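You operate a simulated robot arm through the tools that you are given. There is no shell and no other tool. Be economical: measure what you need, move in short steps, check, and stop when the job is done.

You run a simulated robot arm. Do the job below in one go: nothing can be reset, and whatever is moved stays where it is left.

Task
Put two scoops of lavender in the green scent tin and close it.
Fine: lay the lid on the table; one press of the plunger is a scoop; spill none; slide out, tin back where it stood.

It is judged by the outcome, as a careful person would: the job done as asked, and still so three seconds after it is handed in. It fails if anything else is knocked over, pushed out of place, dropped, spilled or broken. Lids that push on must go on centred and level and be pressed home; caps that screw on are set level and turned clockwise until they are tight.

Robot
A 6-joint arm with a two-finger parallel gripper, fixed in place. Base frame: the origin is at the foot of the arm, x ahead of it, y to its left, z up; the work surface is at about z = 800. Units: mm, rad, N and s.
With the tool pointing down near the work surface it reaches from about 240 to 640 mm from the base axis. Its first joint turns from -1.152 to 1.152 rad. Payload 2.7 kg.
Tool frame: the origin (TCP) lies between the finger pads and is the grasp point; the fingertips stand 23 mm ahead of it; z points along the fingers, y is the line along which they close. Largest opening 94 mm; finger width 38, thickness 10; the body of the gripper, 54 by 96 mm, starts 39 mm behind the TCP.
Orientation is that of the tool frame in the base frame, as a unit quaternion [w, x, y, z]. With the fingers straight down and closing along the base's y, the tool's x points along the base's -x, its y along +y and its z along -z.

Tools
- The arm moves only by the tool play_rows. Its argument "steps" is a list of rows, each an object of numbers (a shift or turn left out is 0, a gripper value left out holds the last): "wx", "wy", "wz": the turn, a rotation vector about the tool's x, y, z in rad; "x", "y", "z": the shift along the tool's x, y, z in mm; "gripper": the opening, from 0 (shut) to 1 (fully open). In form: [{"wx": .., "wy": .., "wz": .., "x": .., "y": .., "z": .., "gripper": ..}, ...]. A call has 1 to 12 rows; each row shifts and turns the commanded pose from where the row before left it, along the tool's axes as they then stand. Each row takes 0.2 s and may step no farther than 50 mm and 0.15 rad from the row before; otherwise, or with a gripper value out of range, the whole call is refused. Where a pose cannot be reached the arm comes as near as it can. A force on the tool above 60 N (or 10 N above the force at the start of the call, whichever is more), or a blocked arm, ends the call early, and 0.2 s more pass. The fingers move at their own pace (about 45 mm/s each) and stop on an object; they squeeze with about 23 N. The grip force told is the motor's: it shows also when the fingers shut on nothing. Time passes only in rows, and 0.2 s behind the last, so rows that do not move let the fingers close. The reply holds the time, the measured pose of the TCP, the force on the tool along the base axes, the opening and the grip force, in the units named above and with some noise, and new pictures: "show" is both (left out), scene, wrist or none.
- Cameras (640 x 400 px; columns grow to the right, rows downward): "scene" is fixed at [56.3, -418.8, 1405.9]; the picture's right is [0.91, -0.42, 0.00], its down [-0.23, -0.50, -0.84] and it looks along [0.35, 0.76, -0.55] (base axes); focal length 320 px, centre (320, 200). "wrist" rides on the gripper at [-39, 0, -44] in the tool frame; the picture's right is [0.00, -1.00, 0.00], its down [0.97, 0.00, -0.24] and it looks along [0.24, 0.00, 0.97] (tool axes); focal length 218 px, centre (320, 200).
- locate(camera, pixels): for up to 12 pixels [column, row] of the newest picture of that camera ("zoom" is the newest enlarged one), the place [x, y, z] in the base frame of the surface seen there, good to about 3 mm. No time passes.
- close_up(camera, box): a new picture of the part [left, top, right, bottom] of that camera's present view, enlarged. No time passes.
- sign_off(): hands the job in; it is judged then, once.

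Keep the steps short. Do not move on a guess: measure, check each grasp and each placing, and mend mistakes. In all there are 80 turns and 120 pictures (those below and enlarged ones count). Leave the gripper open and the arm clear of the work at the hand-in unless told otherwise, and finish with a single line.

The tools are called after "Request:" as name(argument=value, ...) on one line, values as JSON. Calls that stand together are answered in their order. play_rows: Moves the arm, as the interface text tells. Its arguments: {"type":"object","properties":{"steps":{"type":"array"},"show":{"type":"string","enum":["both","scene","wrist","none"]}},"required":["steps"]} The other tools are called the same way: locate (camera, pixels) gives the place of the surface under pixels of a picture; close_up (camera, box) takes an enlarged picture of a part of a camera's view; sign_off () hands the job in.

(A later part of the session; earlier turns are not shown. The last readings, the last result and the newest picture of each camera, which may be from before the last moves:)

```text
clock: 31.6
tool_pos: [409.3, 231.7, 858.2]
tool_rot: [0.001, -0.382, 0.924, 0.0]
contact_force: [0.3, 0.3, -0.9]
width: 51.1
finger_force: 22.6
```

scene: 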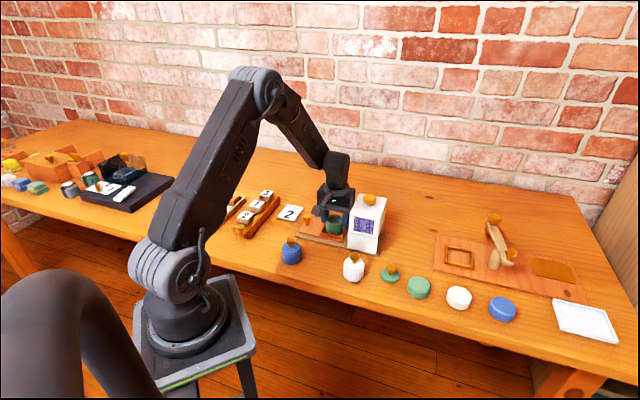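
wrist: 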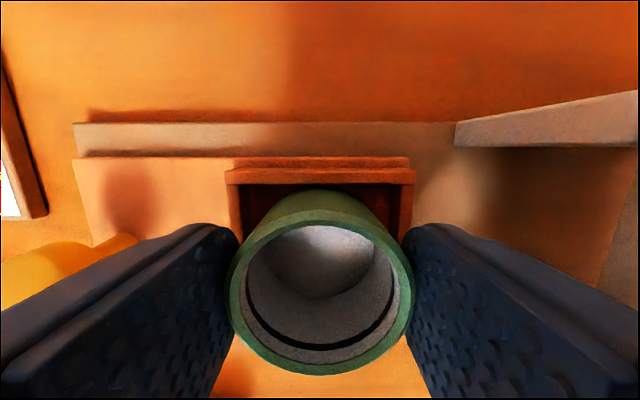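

Centred again (226–415 → 320). Ease down to contact.

Request:
play_rows(steps=[{"z": 1}, {"z": 1}, {"z": 0.7}, {}], show="none")

```text
clock: 32.6
tool_pos: [410.0, 232.9, 856.0]
tool_rot: [0.001, -0.383, 0.924, 0.001]
contact_force: [-0.5, -3.8, 14.7]
width: 51.0
finger_force: 23.0
```

Contact on the pocket floor (14.7 N). Ease off, open a little (≈66 mm) and lift straight up.

Request:
play_rows(steps=[{"z": -0.7}, {"gripper": 0.68}, {}, {}, {"z": -20}, {"z": -30}, {"z": -40}, {}])

Request:
close_up(camera="scene", box=[280, 180, 400, 270])

```text
clock: 34.4
tool_pos: [407.7, 231.1, 945.4]
tool_rot: [0.001, -0.382, 0.924, 0.0]
contact_force: [0.5, 0.1, 0.3]
width: 63.8
finger_force: 0.0
```

scene: 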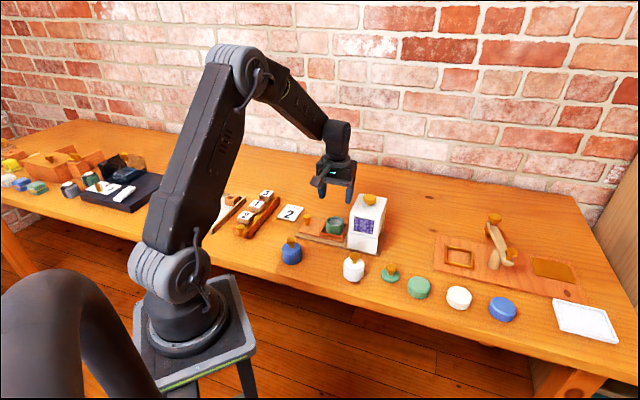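
wrist: 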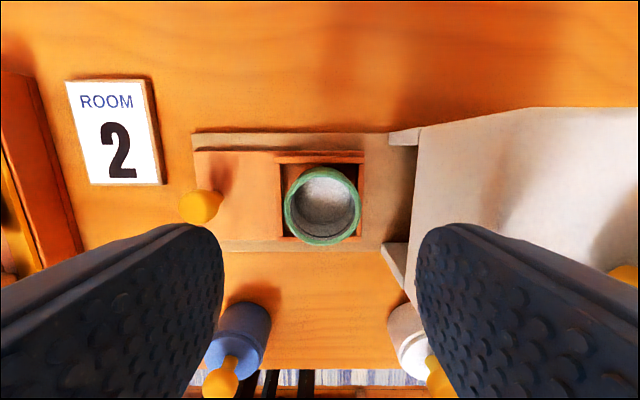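

```text
4.44 times, centred on (340, 225) of scene
```

zoom: 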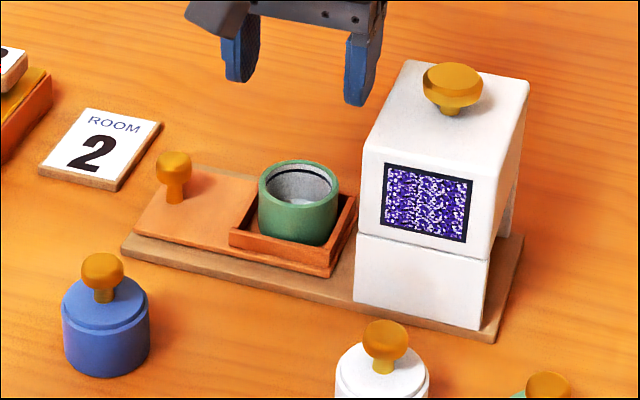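

The tin sits in the pocket. To slide the sled without the hand hitting the dispenser, I'll grip its knob with fingers across the axis and the hand tilted back (~0.6 rad). Move above the knob and turn back first.

Request:
play_rows(steps=[{"y": 25}, {"y": 25}, {"y": 24}, {"wz": 0.14}, {"wz": 0.15}, {"wz": 0.15}, {"wz": 0.15}, {"wz": 0.15}, {"wz": 0.15}, {"wz": 0.15}, {"wz": 0.15}, {"wz": 0.15}], show="none")

Request:
play_rows(steps=[{"wz": 0.15}, {"wz": 0.0808, "gripper": 0.5}, {"wy": -0.15}, {"wy": -0.15}, {"wy": -0.15}, {"wy": -0.15}, {}])

```text
clock: 37.0
tool_pos: [356.8, 285.5, 945.2]
tool_rot: [-0.001, 0.275, 0.962, -0.001]
contact_force: [0.1, -0.6, 0.2]
width: 63.9
finger_force: 0.0
```

```text
clock: 38.6
tool_pos: [355.9, 283.6, 945.3]
tool_rot: [0.275, 0.365, 0.882, -0.113]
contact_force: [-0.1, 0.5, -0.3]
width: 47.0
finger_force: 0.0
```

scene: 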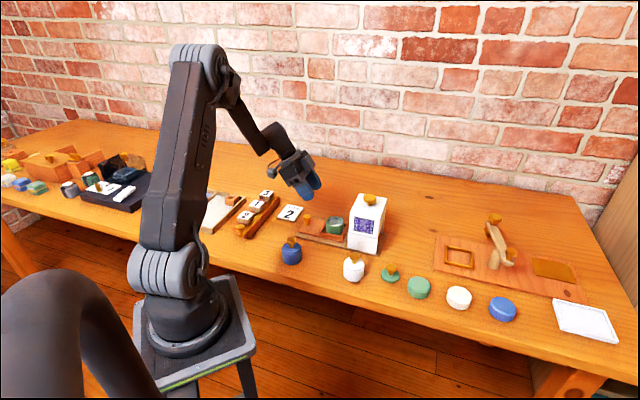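
wrist: 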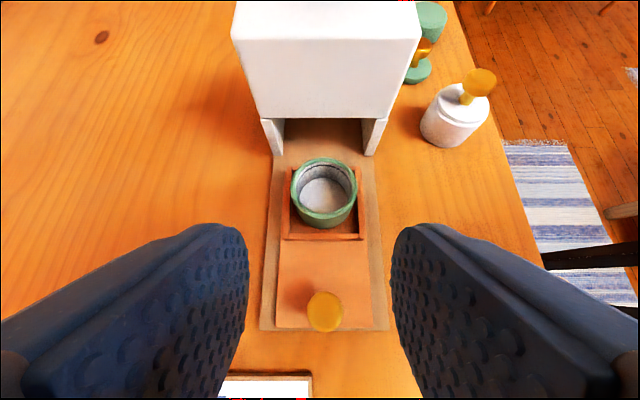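

The tilt worked and everything's visible. Measure the sled knob and tunnel opening.

Request:
locate(camera="wrist", pixels=[[325, 298], [309, 312], [342, 312], [325, 330], [280, 122], [367, 122], [323, 119], [325, 162], [325, 222], [292, 240], [364, 240], [277, 320]])

Request:
close_up(camera="wrist", box=[240, 100, 400, 340])

```text
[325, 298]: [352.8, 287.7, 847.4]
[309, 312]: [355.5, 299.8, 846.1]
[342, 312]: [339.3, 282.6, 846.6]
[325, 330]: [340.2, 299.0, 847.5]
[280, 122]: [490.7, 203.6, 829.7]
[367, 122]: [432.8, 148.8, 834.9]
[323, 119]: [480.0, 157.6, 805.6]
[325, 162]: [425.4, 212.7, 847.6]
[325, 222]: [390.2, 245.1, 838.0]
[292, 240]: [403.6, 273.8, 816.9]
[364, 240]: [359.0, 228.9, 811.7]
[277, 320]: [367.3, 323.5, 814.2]
```

```text
1.67 times, centred on (320, 220) of wrist
```

zoom: 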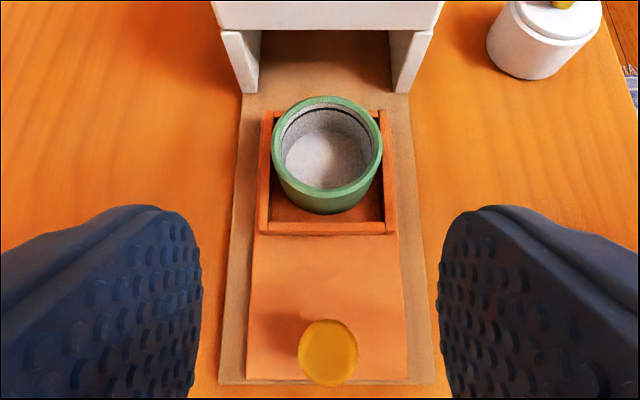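

Knob centre ≈(347,292), t≈39, so at full travel it ends ~t 134, well clear of the dispenser face. Move down along the tilt toward it, stopping ~30 mm above.

Request:
play_rows(steps=[{"x": 16.5, "z": 17}, {"x": 16.6, "z": 17}, {"x": 16.6, "z": 16.8}, {}])

Request:
close_up(camera="scene", box=[260, 160, 380, 260])

```text
clock: 39.6
tool_pos: [347.8, 292.0, 874.4]
tool_rot: [0.272, 0.367, 0.882, -0.113]
contact_force: [0.1, -0.4, -0.5]
width: 46.9
finger_force: 0.1
```

scene: 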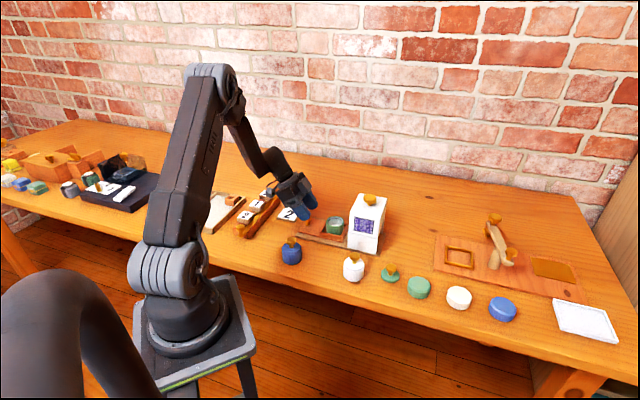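
wrist: 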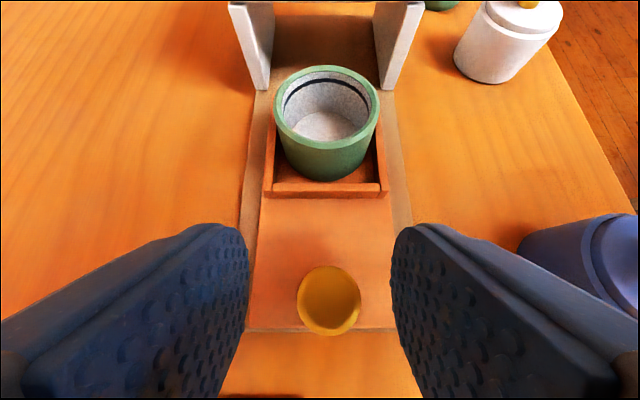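

```text
4.00 times, centred on (320, 210) of scene
```

zoom: 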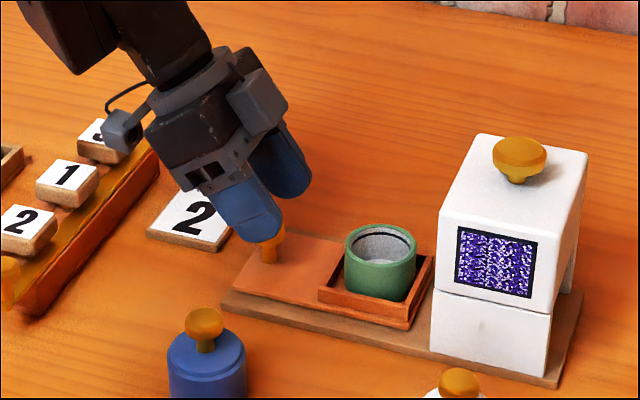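

The bracket on the wrist's back is near the numbered blocks; check its height, and knob position.

Request:
locate(camera="scene", pixels=[[271, 192], [270, 197], [275, 195], [266, 193], [266, 204], [267, 209]])

Request:
locate(camera="wrist", pixels=[[299, 300], [359, 300], [328, 268], [328, 332]])

```text
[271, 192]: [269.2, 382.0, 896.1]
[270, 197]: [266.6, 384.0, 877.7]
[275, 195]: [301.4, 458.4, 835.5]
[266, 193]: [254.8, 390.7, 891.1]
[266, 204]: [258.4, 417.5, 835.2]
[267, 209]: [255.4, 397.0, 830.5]
```

```text
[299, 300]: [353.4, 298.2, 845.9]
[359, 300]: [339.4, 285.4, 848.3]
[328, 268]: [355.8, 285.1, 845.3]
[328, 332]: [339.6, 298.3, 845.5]
```

Bracket would clear by only ~14 mm; there's room to reduce the tilt to ≈0.34 rad, which raises it. Do that, descend to z≈845 and close on the knob.

Request:
play_rows(steps=[{"wy": 0.13}, {"wy": 0.13}, {"x": 4.9, "z": 14}, {"x": 5, "z": 13.8}, {}, {"gripper": 0.2}, {"gripper": 0.1}, {}, {}])

Request:
close_up(camera="scene", box=[250, 160, 380, 260])

```text
clock: 41.6
tool_pos: [346.6, 289.4, 846.1]
tool_rot: [0.155, 0.378, 0.91, -0.067]
contact_force: [-16.8, -15.7, 5.5]
width: 23.2
finger_force: 44.7
```

scene: 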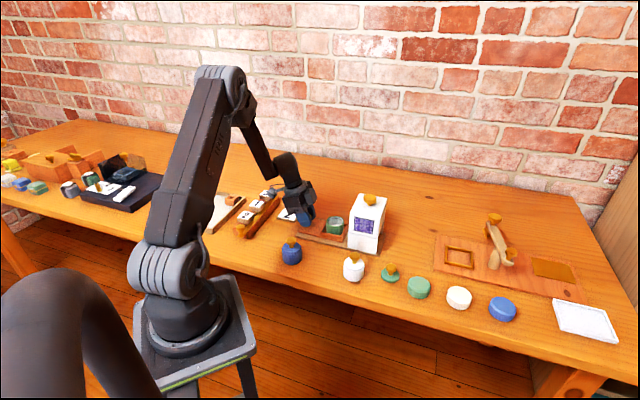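
wrist: 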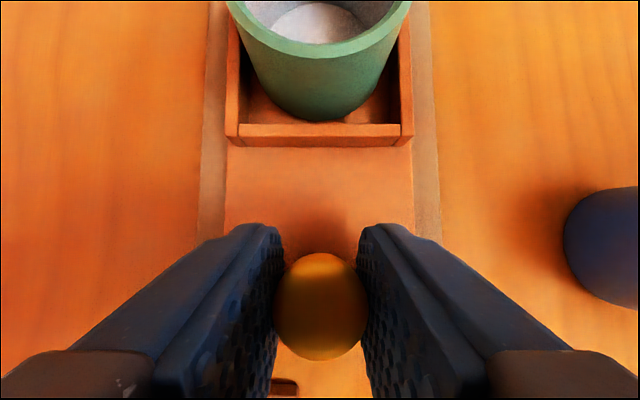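

```text
4.00 times, centred on (315, 210) of scene
```

zoom: 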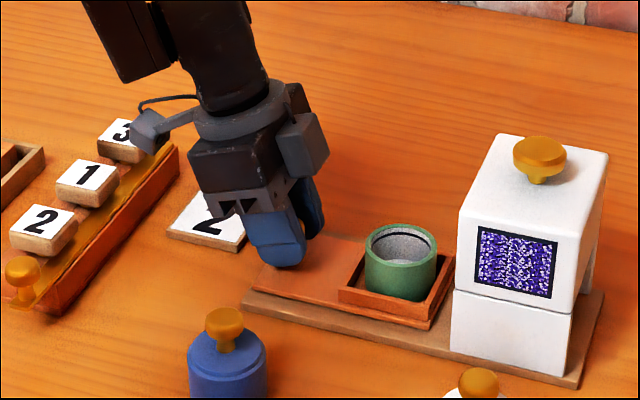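

The knob is held, but there's a 23 N sideways load (toward −n): the hand is ~1 mm off. Shift −1 mm along tool y to relieve it.

Request:
play_rows(steps=[{"y": -0.8}, {}], show="none")

```text
clock: 42.2
tool_pos: [347.2, 289.6, 846.4]
tool_rot: [0.155, 0.378, 0.911, -0.066]
contact_force: [-13.4, -14.2, -1.2]
width: 23.5
finger_force: 44.9
```

Request:
play_rows(steps=[{"y": -1}, {}], show="none")

```text
clock: 42.8
tool_pos: [346.7, 290.7, 847.3]
tool_rot: [0.156, 0.377, 0.91, -0.065]
contact_force: [-10.6, -11.9, -7.0]
width: 23.7
finger_force: 45.2
```

Request:
play_rows(steps=[{"y": -1.2}, {"y": -1.2}, {}], show="wrist")

```text
clock: 43.6
tool_pos: [346.3, 291.4, 846.2]
tool_rot: [0.156, 0.377, 0.911, -0.063]
contact_force: [16.3, -0.8, -29.2]
width: 23.3
finger_force: 44.8
```

wrist: 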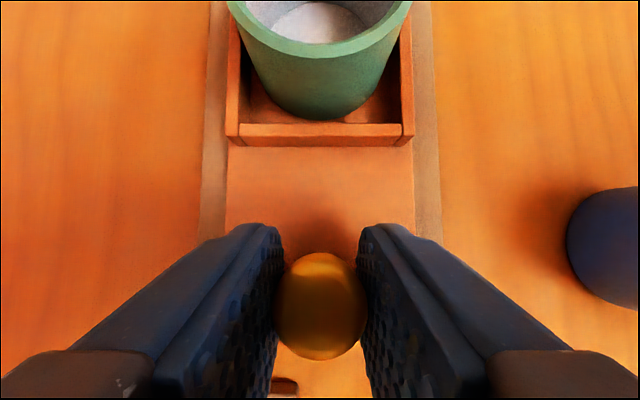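

I overshot slightly. Open, re-centre by +1 mm, and re-close.

Request:
play_rows(steps=[{"gripper": 0.4}, {"gripper": 0.4}, {"y": 1.2}, {}], show="none")

Request:
play_rows(steps=[{}, {"gripper": 0.2}, {}, {}, {}], show="none")

```text
clock: 44.6
tool_pos: [345.1, 290.5, 846.6]
tool_rot: [0.157, 0.377, 0.911, -0.064]
contact_force: [0.7, -0.5, -0.5]
width: 37.6
finger_force: 0.1
```

```text
clock: 45.8
tool_pos: [346.0, 291.6, 845.4]
tool_rot: [0.156, 0.378, 0.91, -0.064]
contact_force: [3.8, 2.5, -2.9]
width: 23.4
finger_force: 44.8
```

Forces now low. Slide the sled slowly 24 mm toward the dispenser and check.

Request:
play_rows(steps=[{"x": -2.8, "z": 1.0}, {"x": -4.7, "z": 1.66}, {"x": -4.7, "z": 1.66}, {"x": -4.7, "z": 1.66}, {"x": -4.7, "z": 1.66}, {}])

```text
clock: 47.2
tool_pos: [363.1, 275.5, 847.4]
tool_rot: [0.157, 0.378, 0.91, -0.063]
contact_force: [2.0, 1.1, 13.1]
width: 23.5
finger_force: 44.7
```

scene: 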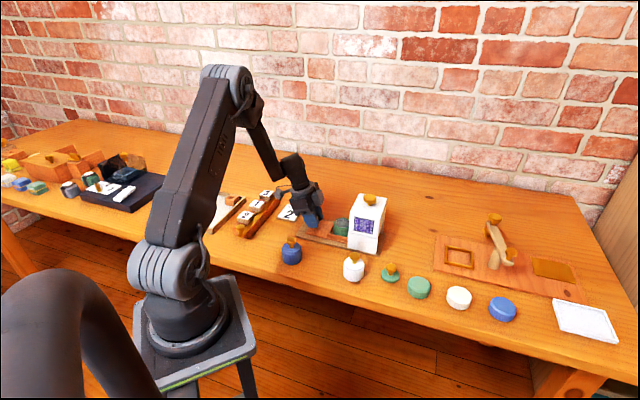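
wrist: 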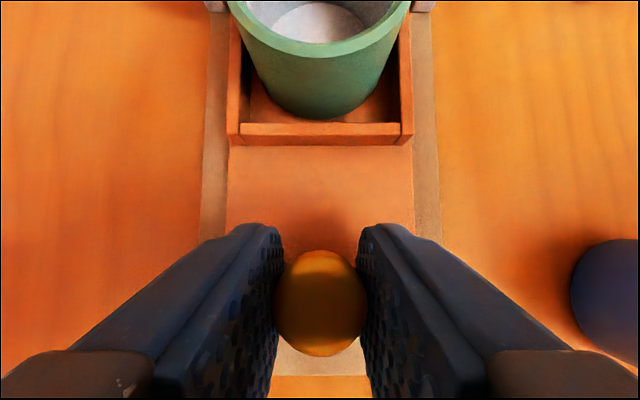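

The sled and tin move together. A small downward load (13 N) is building; I'll add 0.6 mm up and continue 24 mm.

Request:
play_rows(steps=[{"x": -0.2, "z": -0.6}, {"x": -4.7, "z": 1.66}, {"x": -4.7, "z": 1.6}, {"x": -4.7, "z": 1.66}, {"x": -4.7, "z": 1.6}, {"x": -4.7, "z": 1.6}, {}])

Request:
close_up(camera="scene", box=[260, 160, 400, 270])

```text
clock: 48.8
tool_pos: [378.3, 257.4, 847.8]
tool_rot: [0.156, 0.377, 0.911, -0.064]
contact_force: [12.6, 11.5, -23.2]
width: 23.6
finger_force: 45.0
```

scene: 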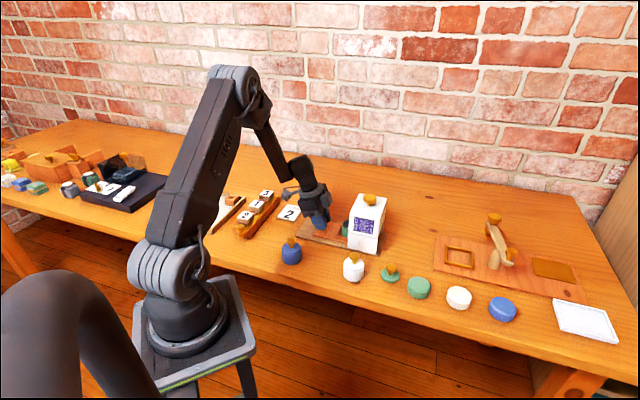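
wrist: 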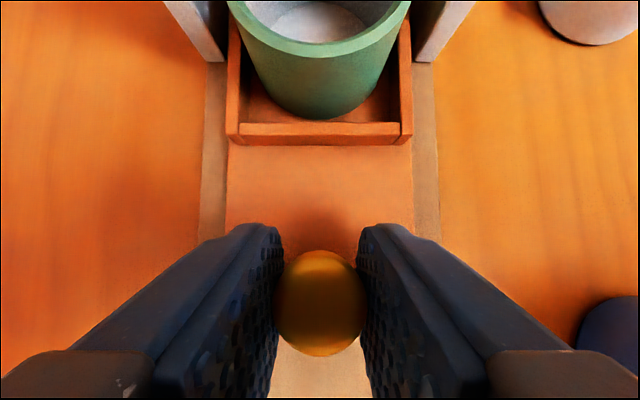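

```text
3.64 times, centred on (330, 215) of scene
```

zoom: 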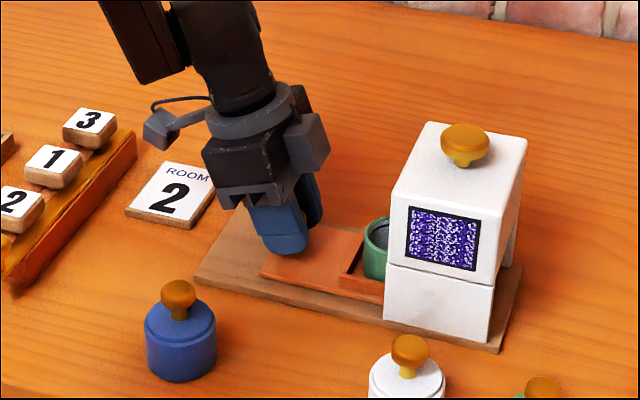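

Half way (47 mm). Relieve the side/vertical load (+0.8 mm y, 0.5 mm down) and continue 24 mm.

Request:
play_rows(steps=[{"x": 0.15, "y": 0.9, "z": 0.45}, {"x": -4.7, "z": 1.66, "y": 0.1}, {"x": -4.7, "z": 1.66, "y": 0.1}, {"x": -4.7, "z": 1.66, "y": 0.1}, {"x": -4.7, "z": 1.66, "y": 0.1}, {"x": -4.7, "z": 1.66, "y": 0.1}, {}])

Request:
close_up(camera="scene", box=[260, 160, 400, 270])

```text
clock: 50.4
tool_pos: [399.6, 238.5, 847.2]
tool_rot: [0.156, 0.378, 0.91, -0.065]
contact_force: [-5.5, -5.5, -3.6]
width: 23.6
finger_force: 44.8
```

scene: 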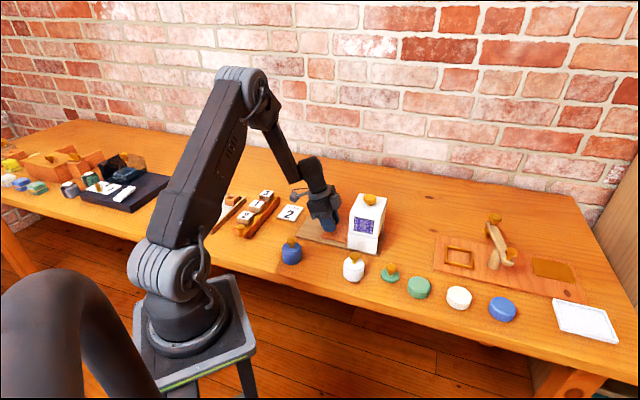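
wrist: 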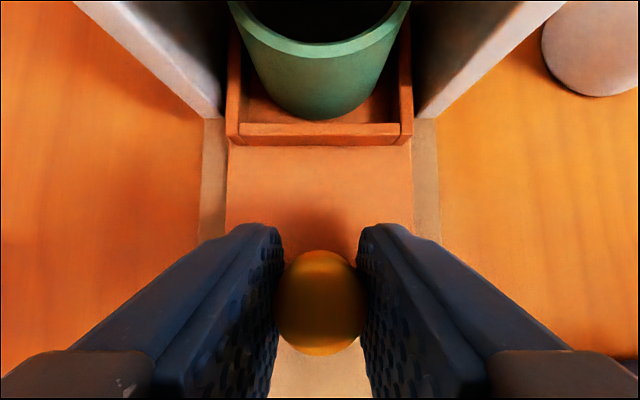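

```text
3.64 times, centred on (330, 215) of scene
```

zoom: 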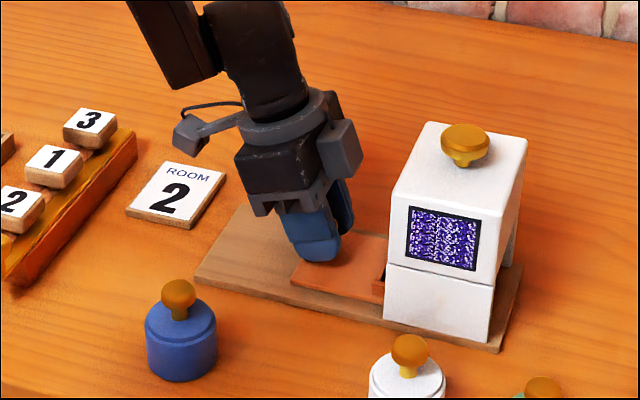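

Only small forces. About 20 mm remain until the pocket is under the plunger; go on 12 mm, then feel for the stop.

Request:
play_rows(steps=[{"x": -3.8, "z": 1.33, "y": -0.1}, {"x": -3.8, "z": 1.33}, {"x": -3.8, "z": 1.33}, {}])

Request:
close_up(camera="scene", box=[290, 170, 400, 260])

```text
clock: 51.4
tool_pos: [406.0, 230.8, 846.9]
tool_rot: [0.156, 0.379, 0.91, -0.066]
contact_force: [-12.8, -12.9, 5.4]
width: 23.4
finger_force: 45.1
```

scene: 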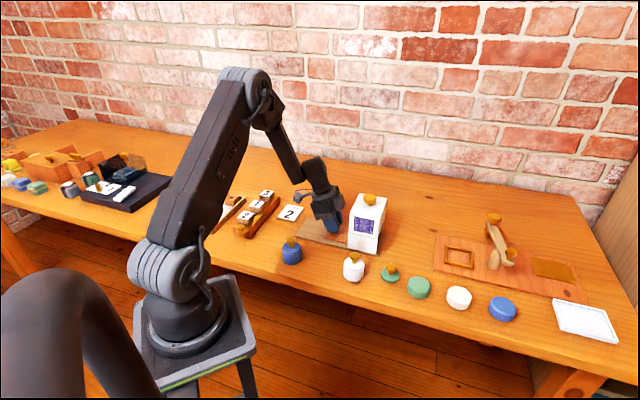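
wrist: 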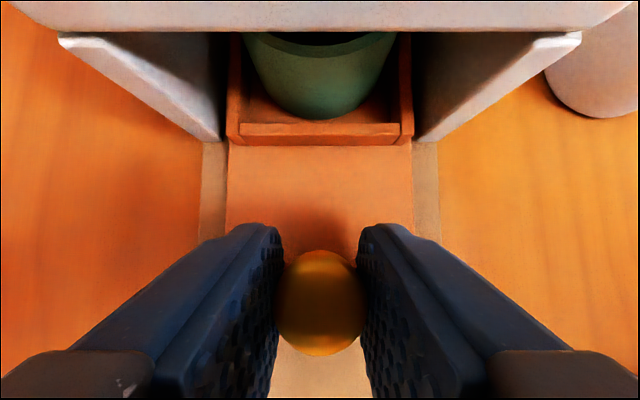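

```text
4.44 times, centred on (345, 215) of scene
```

zoom: 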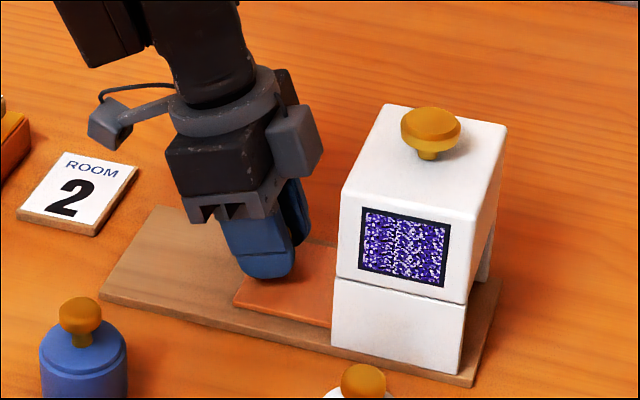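

No stop yet; side load 18 N toward −n, relieve with −0.8 mm. Continue in 3 mm rows.

Request:
play_rows(steps=[{"y": -0.8}, {"x": -2.8, "z": 1.0}, {"x": -2.8, "z": 1.0}, {}], show="none")

Request:
play_rows(steps=[{"x": -1.9, "z": 0.66}, {"x": -1.9, "z": 0.66}, {}])

```text
clock: 52.4
tool_pos: [409.8, 227.1, 846.8]
tool_rot: [0.156, 0.378, 0.91, -0.065]
contact_force: [-13.4, -13.7, 8.9]
width: 23.7
finger_force: 44.8
```

```text
clock: 53.2
tool_pos: [412.3, 224.4, 846.7]
tool_rot: [0.156, 0.378, 0.91, -0.065]
contact_force: [-13.1, -12.5, 8.0]
width: 23.4
finger_force: 44.8
```

scene: 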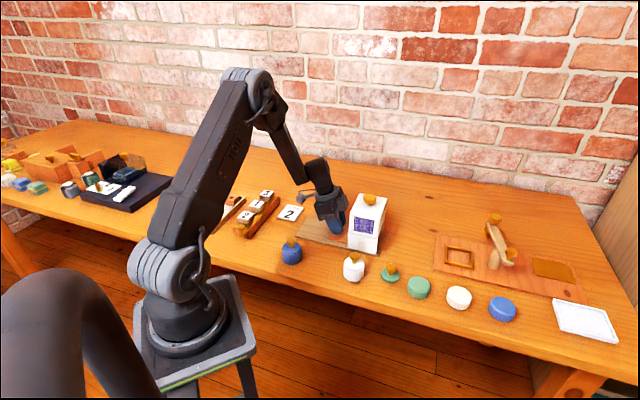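
wrist: 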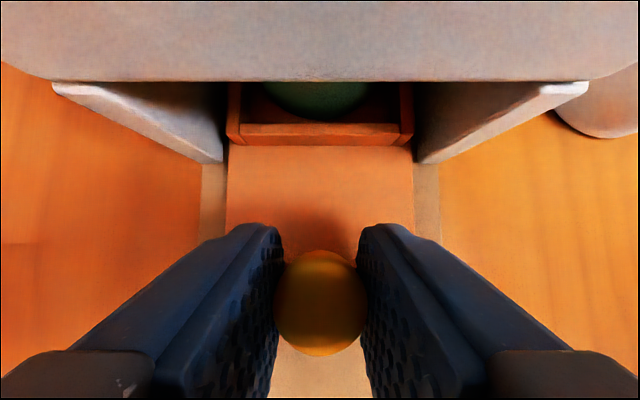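

94 mm moved and still no stop. Check the gap between hand and dispenser before feeling on.

Request:
close_up(camera="scene", box=[290, 170, 400, 260])

Request:
play_rows(steps=[{"y": -0.6}, {"x": -1.2, "z": 0.42}, {"x": -1.2, "z": 0.42}, {}], show="none")

```text
4.44 times, centred on (345, 215) of scene
```

zoom: 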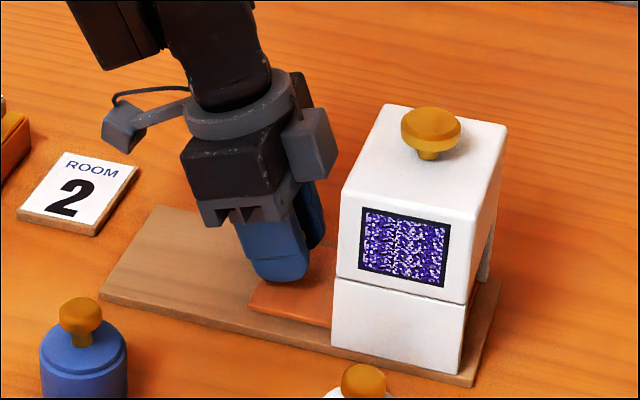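

```text
clock: 54.2
tool_pos: [412.3, 222.7, 848.0]
tool_rot: [0.155, 0.377, 0.911, -0.064]
contact_force: [-28.8, 7.4, 10.7]
width: 23.3
finger_force: 45.5
```

A firm stop: 26 N along the sled axis, at 95 mm travel, matching the plunger position (t≈219.7). Ease off the load, open, and back out along the tool axis.

Request:
play_rows(steps=[{"x": 0.8, "y": -0.5, "z": -0.28}, {"gripper": 0.45}, {}, {}, {"z": -15}, {"z": -30}, {"z": -40}, {"z": -40}, {}])

Request:
close_up(camera="scene", box=[290, 170, 400, 260])

```text
clock: 56.2
tool_pos: [382.5, 251.6, 963.7]
tool_rot: [0.156, 0.377, 0.911, -0.065]
contact_force: [0.4, -0.4, 0.7]
width: 42.1
finger_force: 0.1
```

scene: 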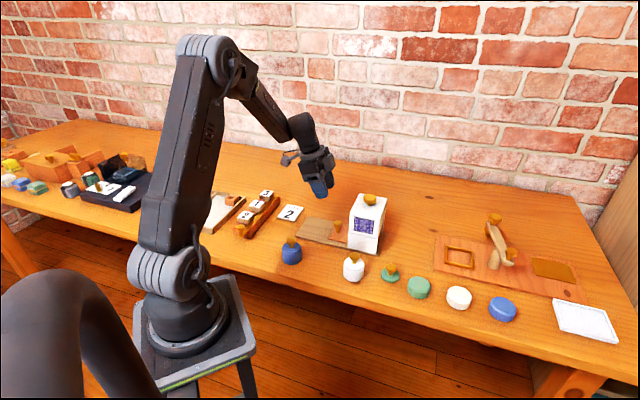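
wrist: 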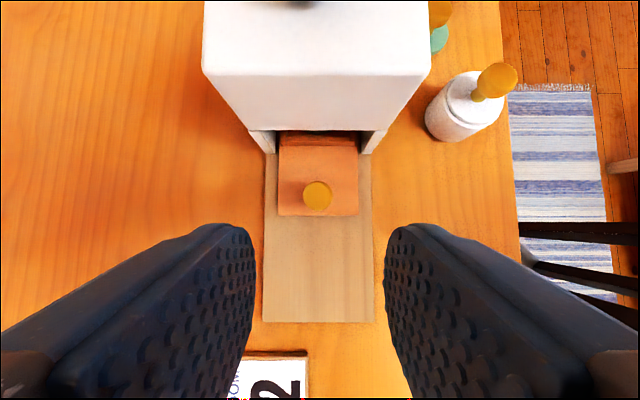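

```text
4.44 times, centred on (345, 215) of scene
```

zoom: 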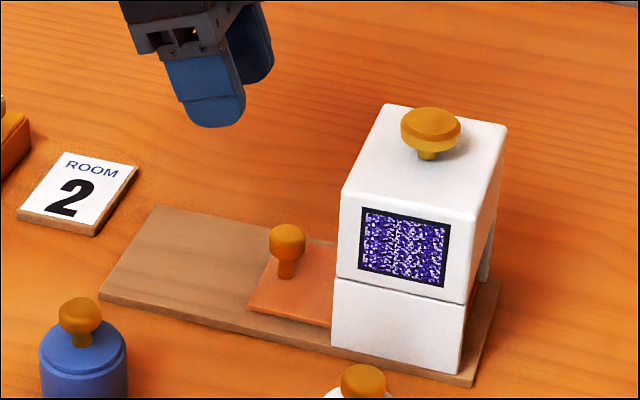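

The sled is home under the dispenser. Now raise, straighten the tool and close the fingers, then move above the plunger.

Request:
play_rows(steps=[{"x": -10, "z": -28}, {"x": -10, "z": -28, "gripper": 0}, {"wy": 0.12}, {"wy": 0.12}, {"wy": 0.1}, {}], show="none")

```text
clock: 57.6
tool_pos: [384.9, 251.3, 1023.1]
tool_rot: [0.0, 0.383, 0.924, 0.001]
contact_force: [-0.3, 0.0, 0.0]
width: 0.1
finger_force: 22.8
```

Request:
play_rows(steps=[{"x": -25}, {"x": -25}, {}], show="wrist")

```text
clock: 58.4
tool_pos: [418.8, 215.2, 1023.0]
tool_rot: [0.0, 0.383, 0.924, 0.0]
contact_force: [0.2, -0.4, -0.3]
width: 0.1
finger_force: 22.8
```

wrist: 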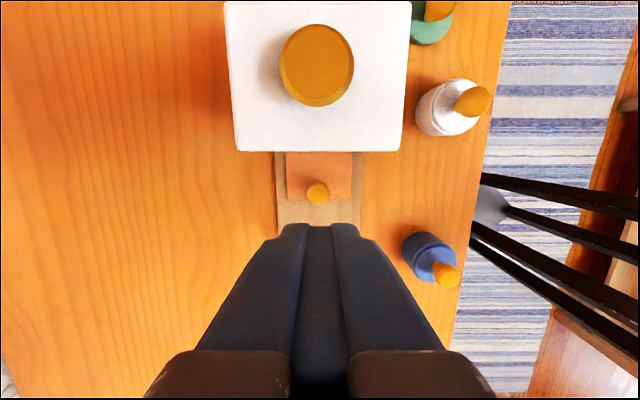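

Request:
locate(camera="wrist", pixels=[[317, 60], [284, 60], [350, 60], [317, 28], [317, 93], [245, 140], [395, 140], [318, 192]])

```text
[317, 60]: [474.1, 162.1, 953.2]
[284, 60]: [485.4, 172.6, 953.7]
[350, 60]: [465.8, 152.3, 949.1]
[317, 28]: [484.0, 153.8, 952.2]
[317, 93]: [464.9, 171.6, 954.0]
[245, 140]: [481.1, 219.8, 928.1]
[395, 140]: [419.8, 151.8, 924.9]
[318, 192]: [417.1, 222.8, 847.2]
```

Plunger top centre (475,162.6,953). Move above it and descend to TCP z≈985 (tips ~9 mm above).

Request:
play_rows(steps=[{"x": -38, "y": 1}, {"x": -38.5, "y": 0.8}, {}, {"z": 20}, {"z": 17}, {}])

Request:
close_up(camera="scene", box=[310, 140, 430, 260])

```text
clock: 59.8
tool_pos: [474.2, 161.1, 987.0]
tool_rot: [0.0, 0.382, 0.924, 0.001]
contact_force: [-0.1, 0.4, -0.1]
width: 0.1
finger_force: 23.0
```

scene: 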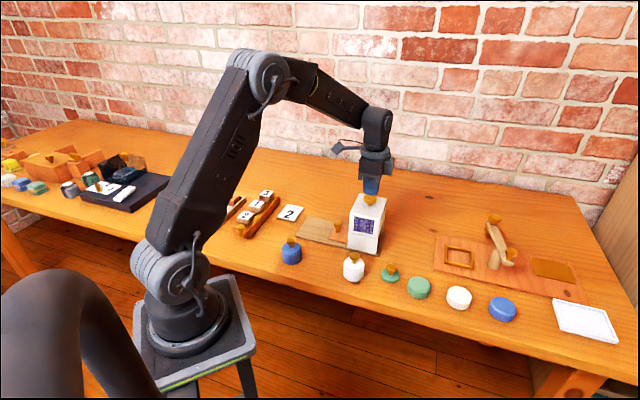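
wrist: 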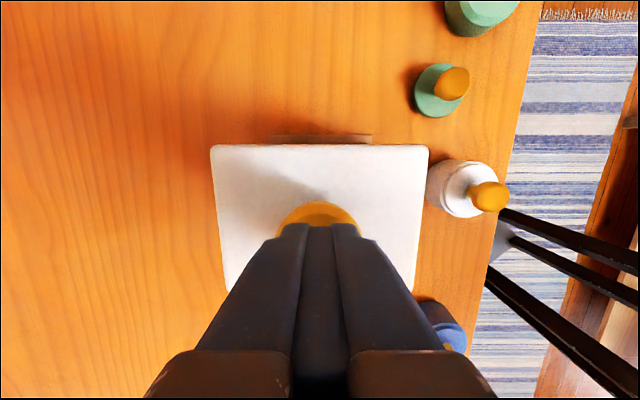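

```text
3.33 times, centred on (370, 200) of scene
```

zoom: 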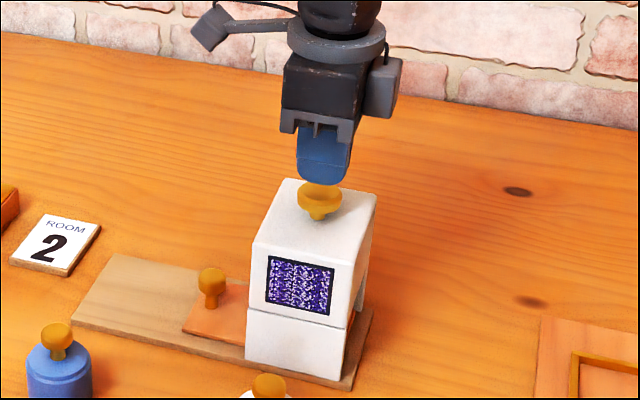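

Aligned over the plunger. Press: approach, then 2 mm rows while watching force.

Request:
play_rows(steps=[{"z": 8}, {"z": 3}, {"z": 2}, {}], show="none")

Request:
play_rows(steps=[{"z": 2}, {"z": 2}, {}], show="none")

```text
clock: 60.8
tool_pos: [473.3, 162.5, 974.9]
tool_rot: [0.0, 0.383, 0.924, 0.001]
contact_force: [-1.6, -0.7, 2.5]
width: 0.0
finger_force: 22.7
```

```text
clock: 61.6
tool_pos: [473.5, 163.1, 970.8]
tool_rot: [0.001, 0.382, 0.924, 0.001]
contact_force: [0.4, -1.8, 4.2]
width: 0.0
finger_force: 23.0
```

Spring force is growing gently (4 N at 4 mm). Keep pressing.

Request:
play_rows(steps=[{"z": 2}, {"z": 2}, {}], show="none")

Request:
play_rows(steps=[{"z": 2}, {"z": 1}, {}], show="none")

```text
clock: 62.4
tool_pos: [474.9, 163.5, 966.1]
tool_rot: [0.001, 0.383, 0.924, 0.001]
contact_force: [0.0, -1.1, 6.0]
width: 0.0
finger_force: 22.6
```

```text
clock: 63.2
tool_pos: [473.7, 162.1, 965.1]
tool_rot: [0.003, 0.383, 0.924, 0.003]
contact_force: [-5.7, -0.6, 26.4]
width: 0.0
finger_force: 23.5
```

Bottomed out (26 N) after ≈10 mm: one full press. Release fully and look.

Request:
play_rows(steps=[{}, {"z": -5}, {"z": -8}, {"z": -8}, {}, {}], show="none")

Request:
close_up(camera="scene", box=[310, 150, 420, 260])

```text
clock: 64.6
tool_pos: [473.7, 163.6, 982.0]
tool_rot: [0.0, 0.383, 0.924, 0.0]
contact_force: [-0.2, 0.1, 0.5]
width: 0.0
finger_force: 22.9
```

```text
3.64 times, centred on (365, 205) of scene
```

zoom: 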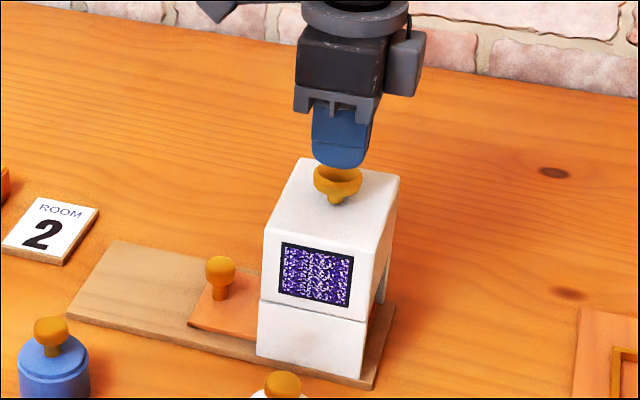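

The plunger sprang back up. Second press, identical depth, then release.

Request:
play_rows(steps=[{"z": 6}, {"z": 4}, {"z": 3}, {"z": 3}, {"z": 3}, {"z": 1}, {"z": 1}, {}], show="none")

```text
clock: 66.4
tool_pos: [474.0, 162.9, 966.4]
tool_rot: [0.002, 0.382, 0.924, 0.002]
contact_force: [-1.1, -4.5, 24.6]
width: 0.0
finger_force: 22.9
```

Bottomed again (25 N, z≈966). Release and rise clear.

Request:
play_rows(steps=[{}, {"z": -5}, {"z": -8}, {"z": -8}, {}, {"z": -20}, {"z": -20}, {"x": 30}, {"x": 30}, {"x": 25}, {}])

Request:
close_up(camera="scene", box=[310, 150, 420, 260])

```text
clock: 68.8
tool_pos: [415.6, 223.9, 1024.6]
tool_rot: [0.0, 0.383, 0.924, 0.001]
contact_force: [-0.1, -0.2, -0.2]
width: 0.1
finger_force: 22.6
```

scene: 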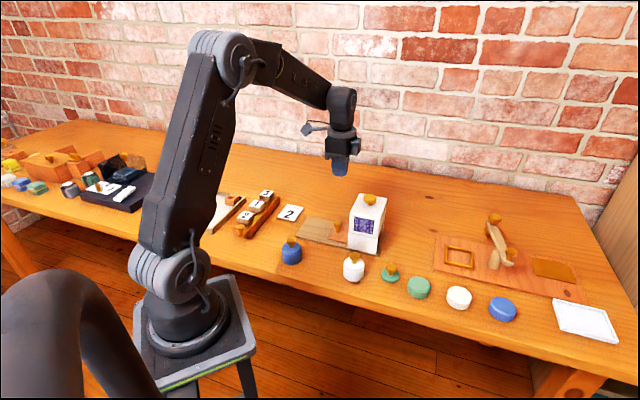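
wrist: 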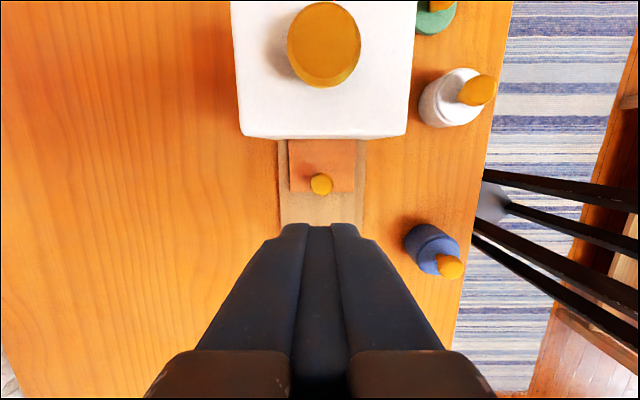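

```text
3.64 times, centred on (365, 205) of scene
```

zoom: 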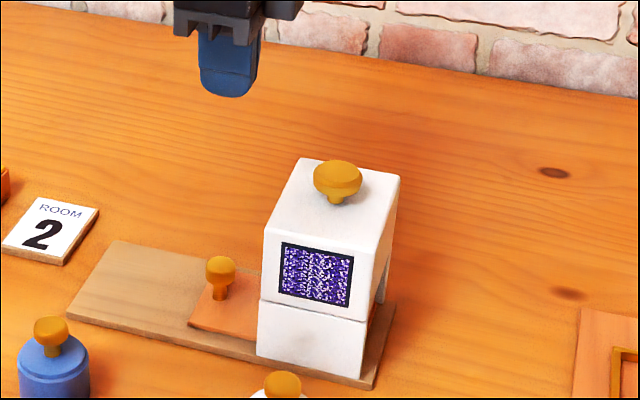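

Both presses done and the plunger is back up. Now re-tilt the hand, open, and return to the sled knob by the reverse of the exit path.

Request:
play_rows(steps=[{"wy": -0.12, "gripper": 0.45}, {"wy": -0.12}, {"wy": -0.1}, {"x": 20, "z": 19}, {"x": 20, "z": 19}, {"x": 20.6, "z": 19.5}, {}], show="wrist")

Request:
close_up(camera="wrist", box=[260, 130, 380, 230])

```text
clock: 70.4
tool_pos: [386.3, 250.7, 948.8]
tool_rot: [0.156, 0.377, 0.911, -0.064]
contact_force: [-0.1, 0.7, -0.6]
width: 42.6
finger_force: 0.1
```

wrist: 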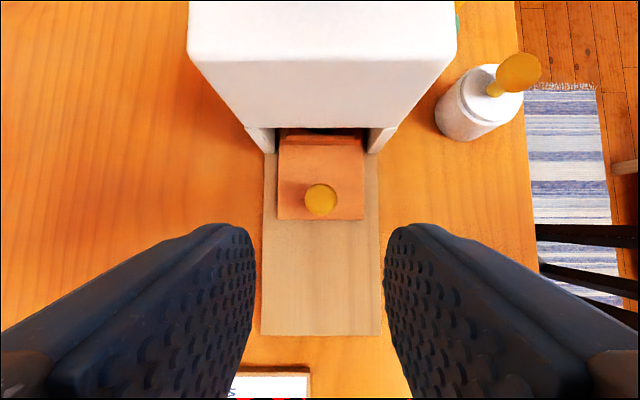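

```text
4.00 times, centred on (320, 180) of wrist
```

zoom: 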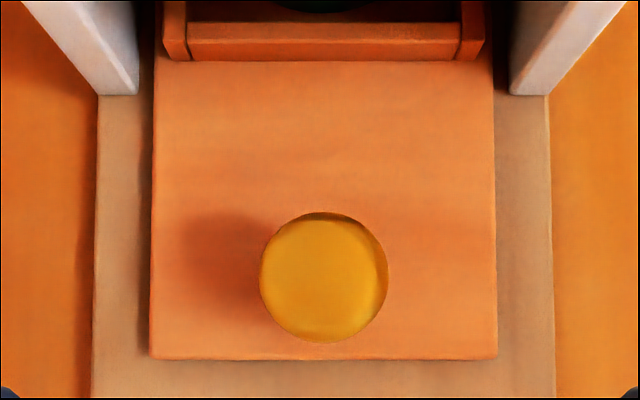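

Request:
locate(camera="zoom", pixels=[[266, 278], [382, 278], [324, 225], [324, 330], [324, 278]])

```text
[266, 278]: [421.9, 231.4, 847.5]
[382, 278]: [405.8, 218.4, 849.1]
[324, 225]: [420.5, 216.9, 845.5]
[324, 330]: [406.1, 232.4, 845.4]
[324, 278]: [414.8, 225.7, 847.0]
```

Knob at (413.7,224.8), in line with my approach. Go down the tool axis 110 mm and close.

Request:
play_rows(steps=[{"x": -0.9, "y": -0.3, "z": 40}, {"z": 40}, {"z": 20}, {"z": 9.5}, {}, {}, {"gripper": 0.2}, {}, {}, {}], show="wrist")

```text
clock: 72.6
tool_pos: [413.2, 223.3, 846.1]
tool_rot: [0.155, 0.378, 0.91, -0.066]
contact_force: [-1.8, -1.8, -0.9]
width: 23.4
finger_force: 44.9
```

wrist: 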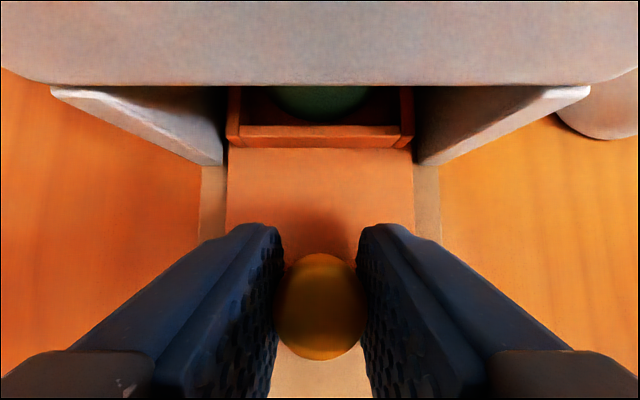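

Clean grip with almost no side load. Slide out slowly, 30 mm first.

Request:
play_rows(steps=[{"x": 2.8, "z": -1.0}, {"x": 4.7, "z": -1.66}, {"x": 4.7, "z": -1.66}, {"x": 4.7, "z": -1.66}, {"x": 4.7, "z": -1.66}, {"x": 4.7, "z": -1.66}, {}], show="none")

```text
clock: 74.2
tool_pos: [393.6, 242.6, 845.5]
tool_rot: [0.155, 0.378, 0.911, -0.065]
contact_force: [-1.7, -0.2, -5.9]
width: 23.4
finger_force: 44.7
```

Low loads. Continue 36 mm.

Request:
play_rows(steps=[{"x": 4.8, "z": -1.6}, {"x": 4.7, "z": -1.66}, {"x": 4.7, "z": -1.66}, {"x": 4.7, "z": -1.66}, {"x": 4.7, "z": -1.66}, {"x": 4.7, "z": -1.66}, {"x": 4.7, "z": -1.66}, {}], show="wrist")

```text
clock: 76.0
tool_pos: [369.3, 267.9, 846.8]
tool_rot: [0.155, 0.377, 0.911, -0.065]
contact_force: [-6.2, -5.0, -18.1]
width: 23.5
finger_force: 45.1
```

wrist: 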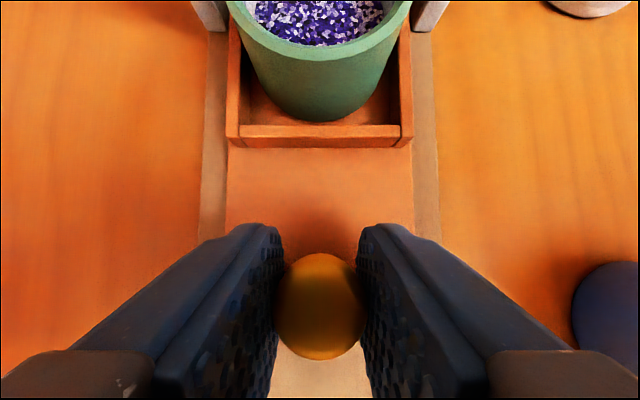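

Lavender is in the tin, nothing spilled on the sled. Lower 0.4 mm to relieve load and pull the remaining ~32 mm.

Request:
play_rows(steps=[{"x": 0.15, "y": -0.3, "z": 0.4}, {"x": 4.7, "z": -1.64}, {"x": 4.7, "z": -1.64}, {"x": 4.7, "z": -1.64}, {"x": 4.7, "z": -1.64}, {"x": 4.7, "z": -1.64}, {}], show="none")

Request:
play_rows(steps=[{"x": 3.3, "z": -1.16}, {"x": 1.9, "z": -0.66}, {}], show="none")

```text
clock: 77.6
tool_pos: [351.4, 286.1, 846.5]
tool_rot: [0.156, 0.378, 0.91, -0.065]
contact_force: [-17.2, -15.6, 18.4]
width: 23.4
finger_force: 45.0
```

```text
clock: 78.4
tool_pos: [347.5, 288.6, 847.5]
tool_rot: [0.157, 0.377, 0.911, -0.065]
contact_force: [-11.2, -13.7, 18.0]
width: 23.3
finger_force: 44.9
```

Request:
play_rows(steps=[{"x": -0.1, "y": -0.8, "z": -0.4}, {"x": 1.4, "z": -0.5}, {"x": 1.4, "z": -0.5}, {}], show="wrist")

```text
clock: 79.4
tool_pos: [345.9, 290.3, 846.6]
tool_rot: [0.156, 0.377, 0.911, -0.064]
contact_force: [17.9, -11.9, -4.2]
width: 23.4
finger_force: 44.9
```

wrist: 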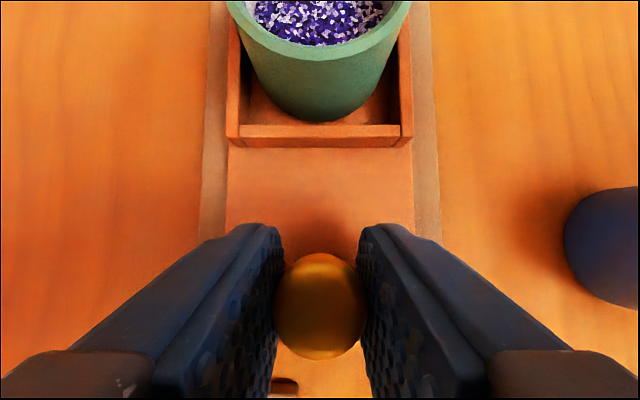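

Out-stop reached (21 N along +t), sled back at its start. Ease, open, and rise straight up, then straighten.

Request:
play_rows(steps=[{"x": -0.7, "z": 0.25}, {"gripper": 0.45}, {}, {}, {"x": -5, "z": -14}, {"x": -13.3, "z": -37.7}, {"x": -13.3, "z": -37.7}, {"wy": 0.12, "gripper": 0.68}, {"wy": 0.12}, {"wy": 0.1}, {}], show="none")

Request:
play_rows(steps=[{"wz": -0.14}, {"wz": -0.15}, {"wz": -0.15}, {"wz": -0.15}, {"wz": -0.15}, {"wz": -0.15}, {"wz": -0.15}, {"wz": -0.15}, {"wz": -0.15}, {"wz": -0.15}, {"wz": -0.0808}, {}], show="none")

```text
clock: 81.8
tool_pos: [344.7, 291.2, 942.0]
tool_rot: [-0.001, 0.383, 0.924, 0.001]
contact_force: [-0.6, 0.7, -0.1]
width: 64.0
finger_force: 0.1
```

```text
clock: 84.4
tool_pos: [344.4, 290.9, 941.1]
tool_rot: [0.0, -0.384, 0.923, 0.001]
contact_force: [0.3, -0.4, 0.2]
width: 64.2
finger_force: 0.0
```

Now move above the tin in the pocket and look.

Request:
play_rows(steps=[{"y": -29, "x": -0.7}, {"y": -29, "x": -0.7}, {"y": -29, "x": -0.6}, {"z": 20}, {}], show="wrist")

Request:
close_up(camera="wrist", box=[220, 120, 420, 260])

```text
clock: 85.6
tool_pos: [406.9, 230.7, 920.6]
tool_rot: [0.001, -0.383, 0.924, 0.0]
contact_force: [0.4, -0.1, -0.4]
width: 64.1
finger_force: 0.1
```

wrist: 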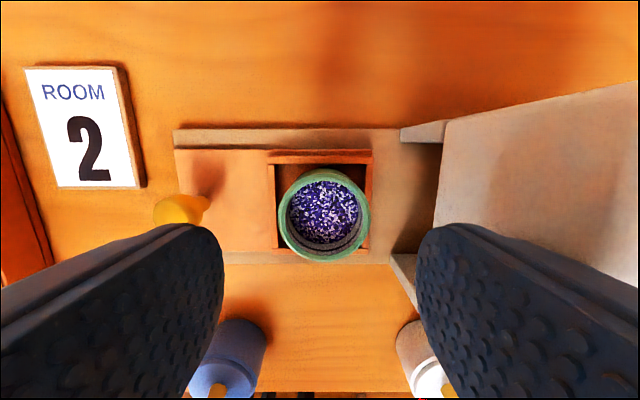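

```text
2.86 times, centred on (320, 190) of wrist
```

zoom: 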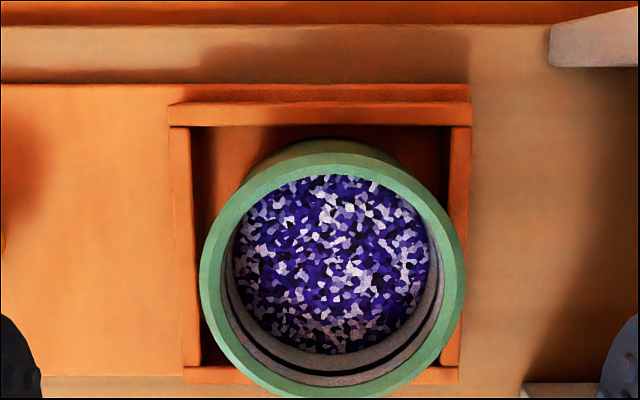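

Two scoops' worth in the tin, no spill on sled. Tin is 2.4 mm toward the dispenser from hand centre; correct, descend to z≈856 and grip.

Request:
play_rows(steps=[{"y": -2.4}, {"z": 25}, {"z": 25}, {"z": 13.5}, {}, {"gripper": 0.4}, {}, {}, {}])

```text
clock: 87.6
tool_pos: [411.2, 228.5, 858.7]
tool_rot: [-0.001, -0.382, 0.924, 0.0]
contact_force: [-0.1, 0.2, -0.1]
width: 51.0
finger_force: 22.8
```

scene: 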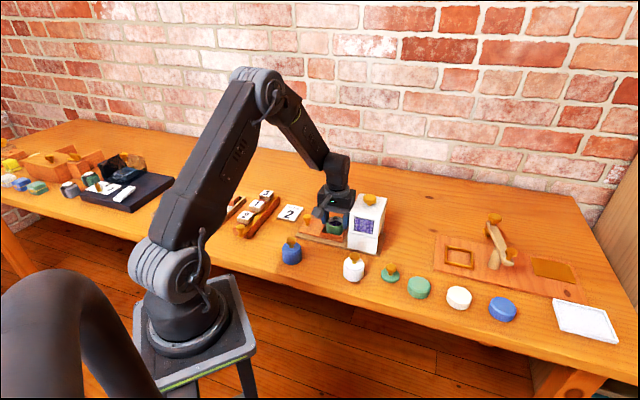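
wrist: 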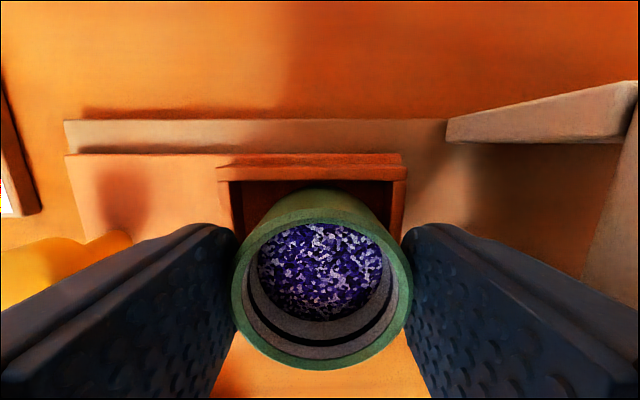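

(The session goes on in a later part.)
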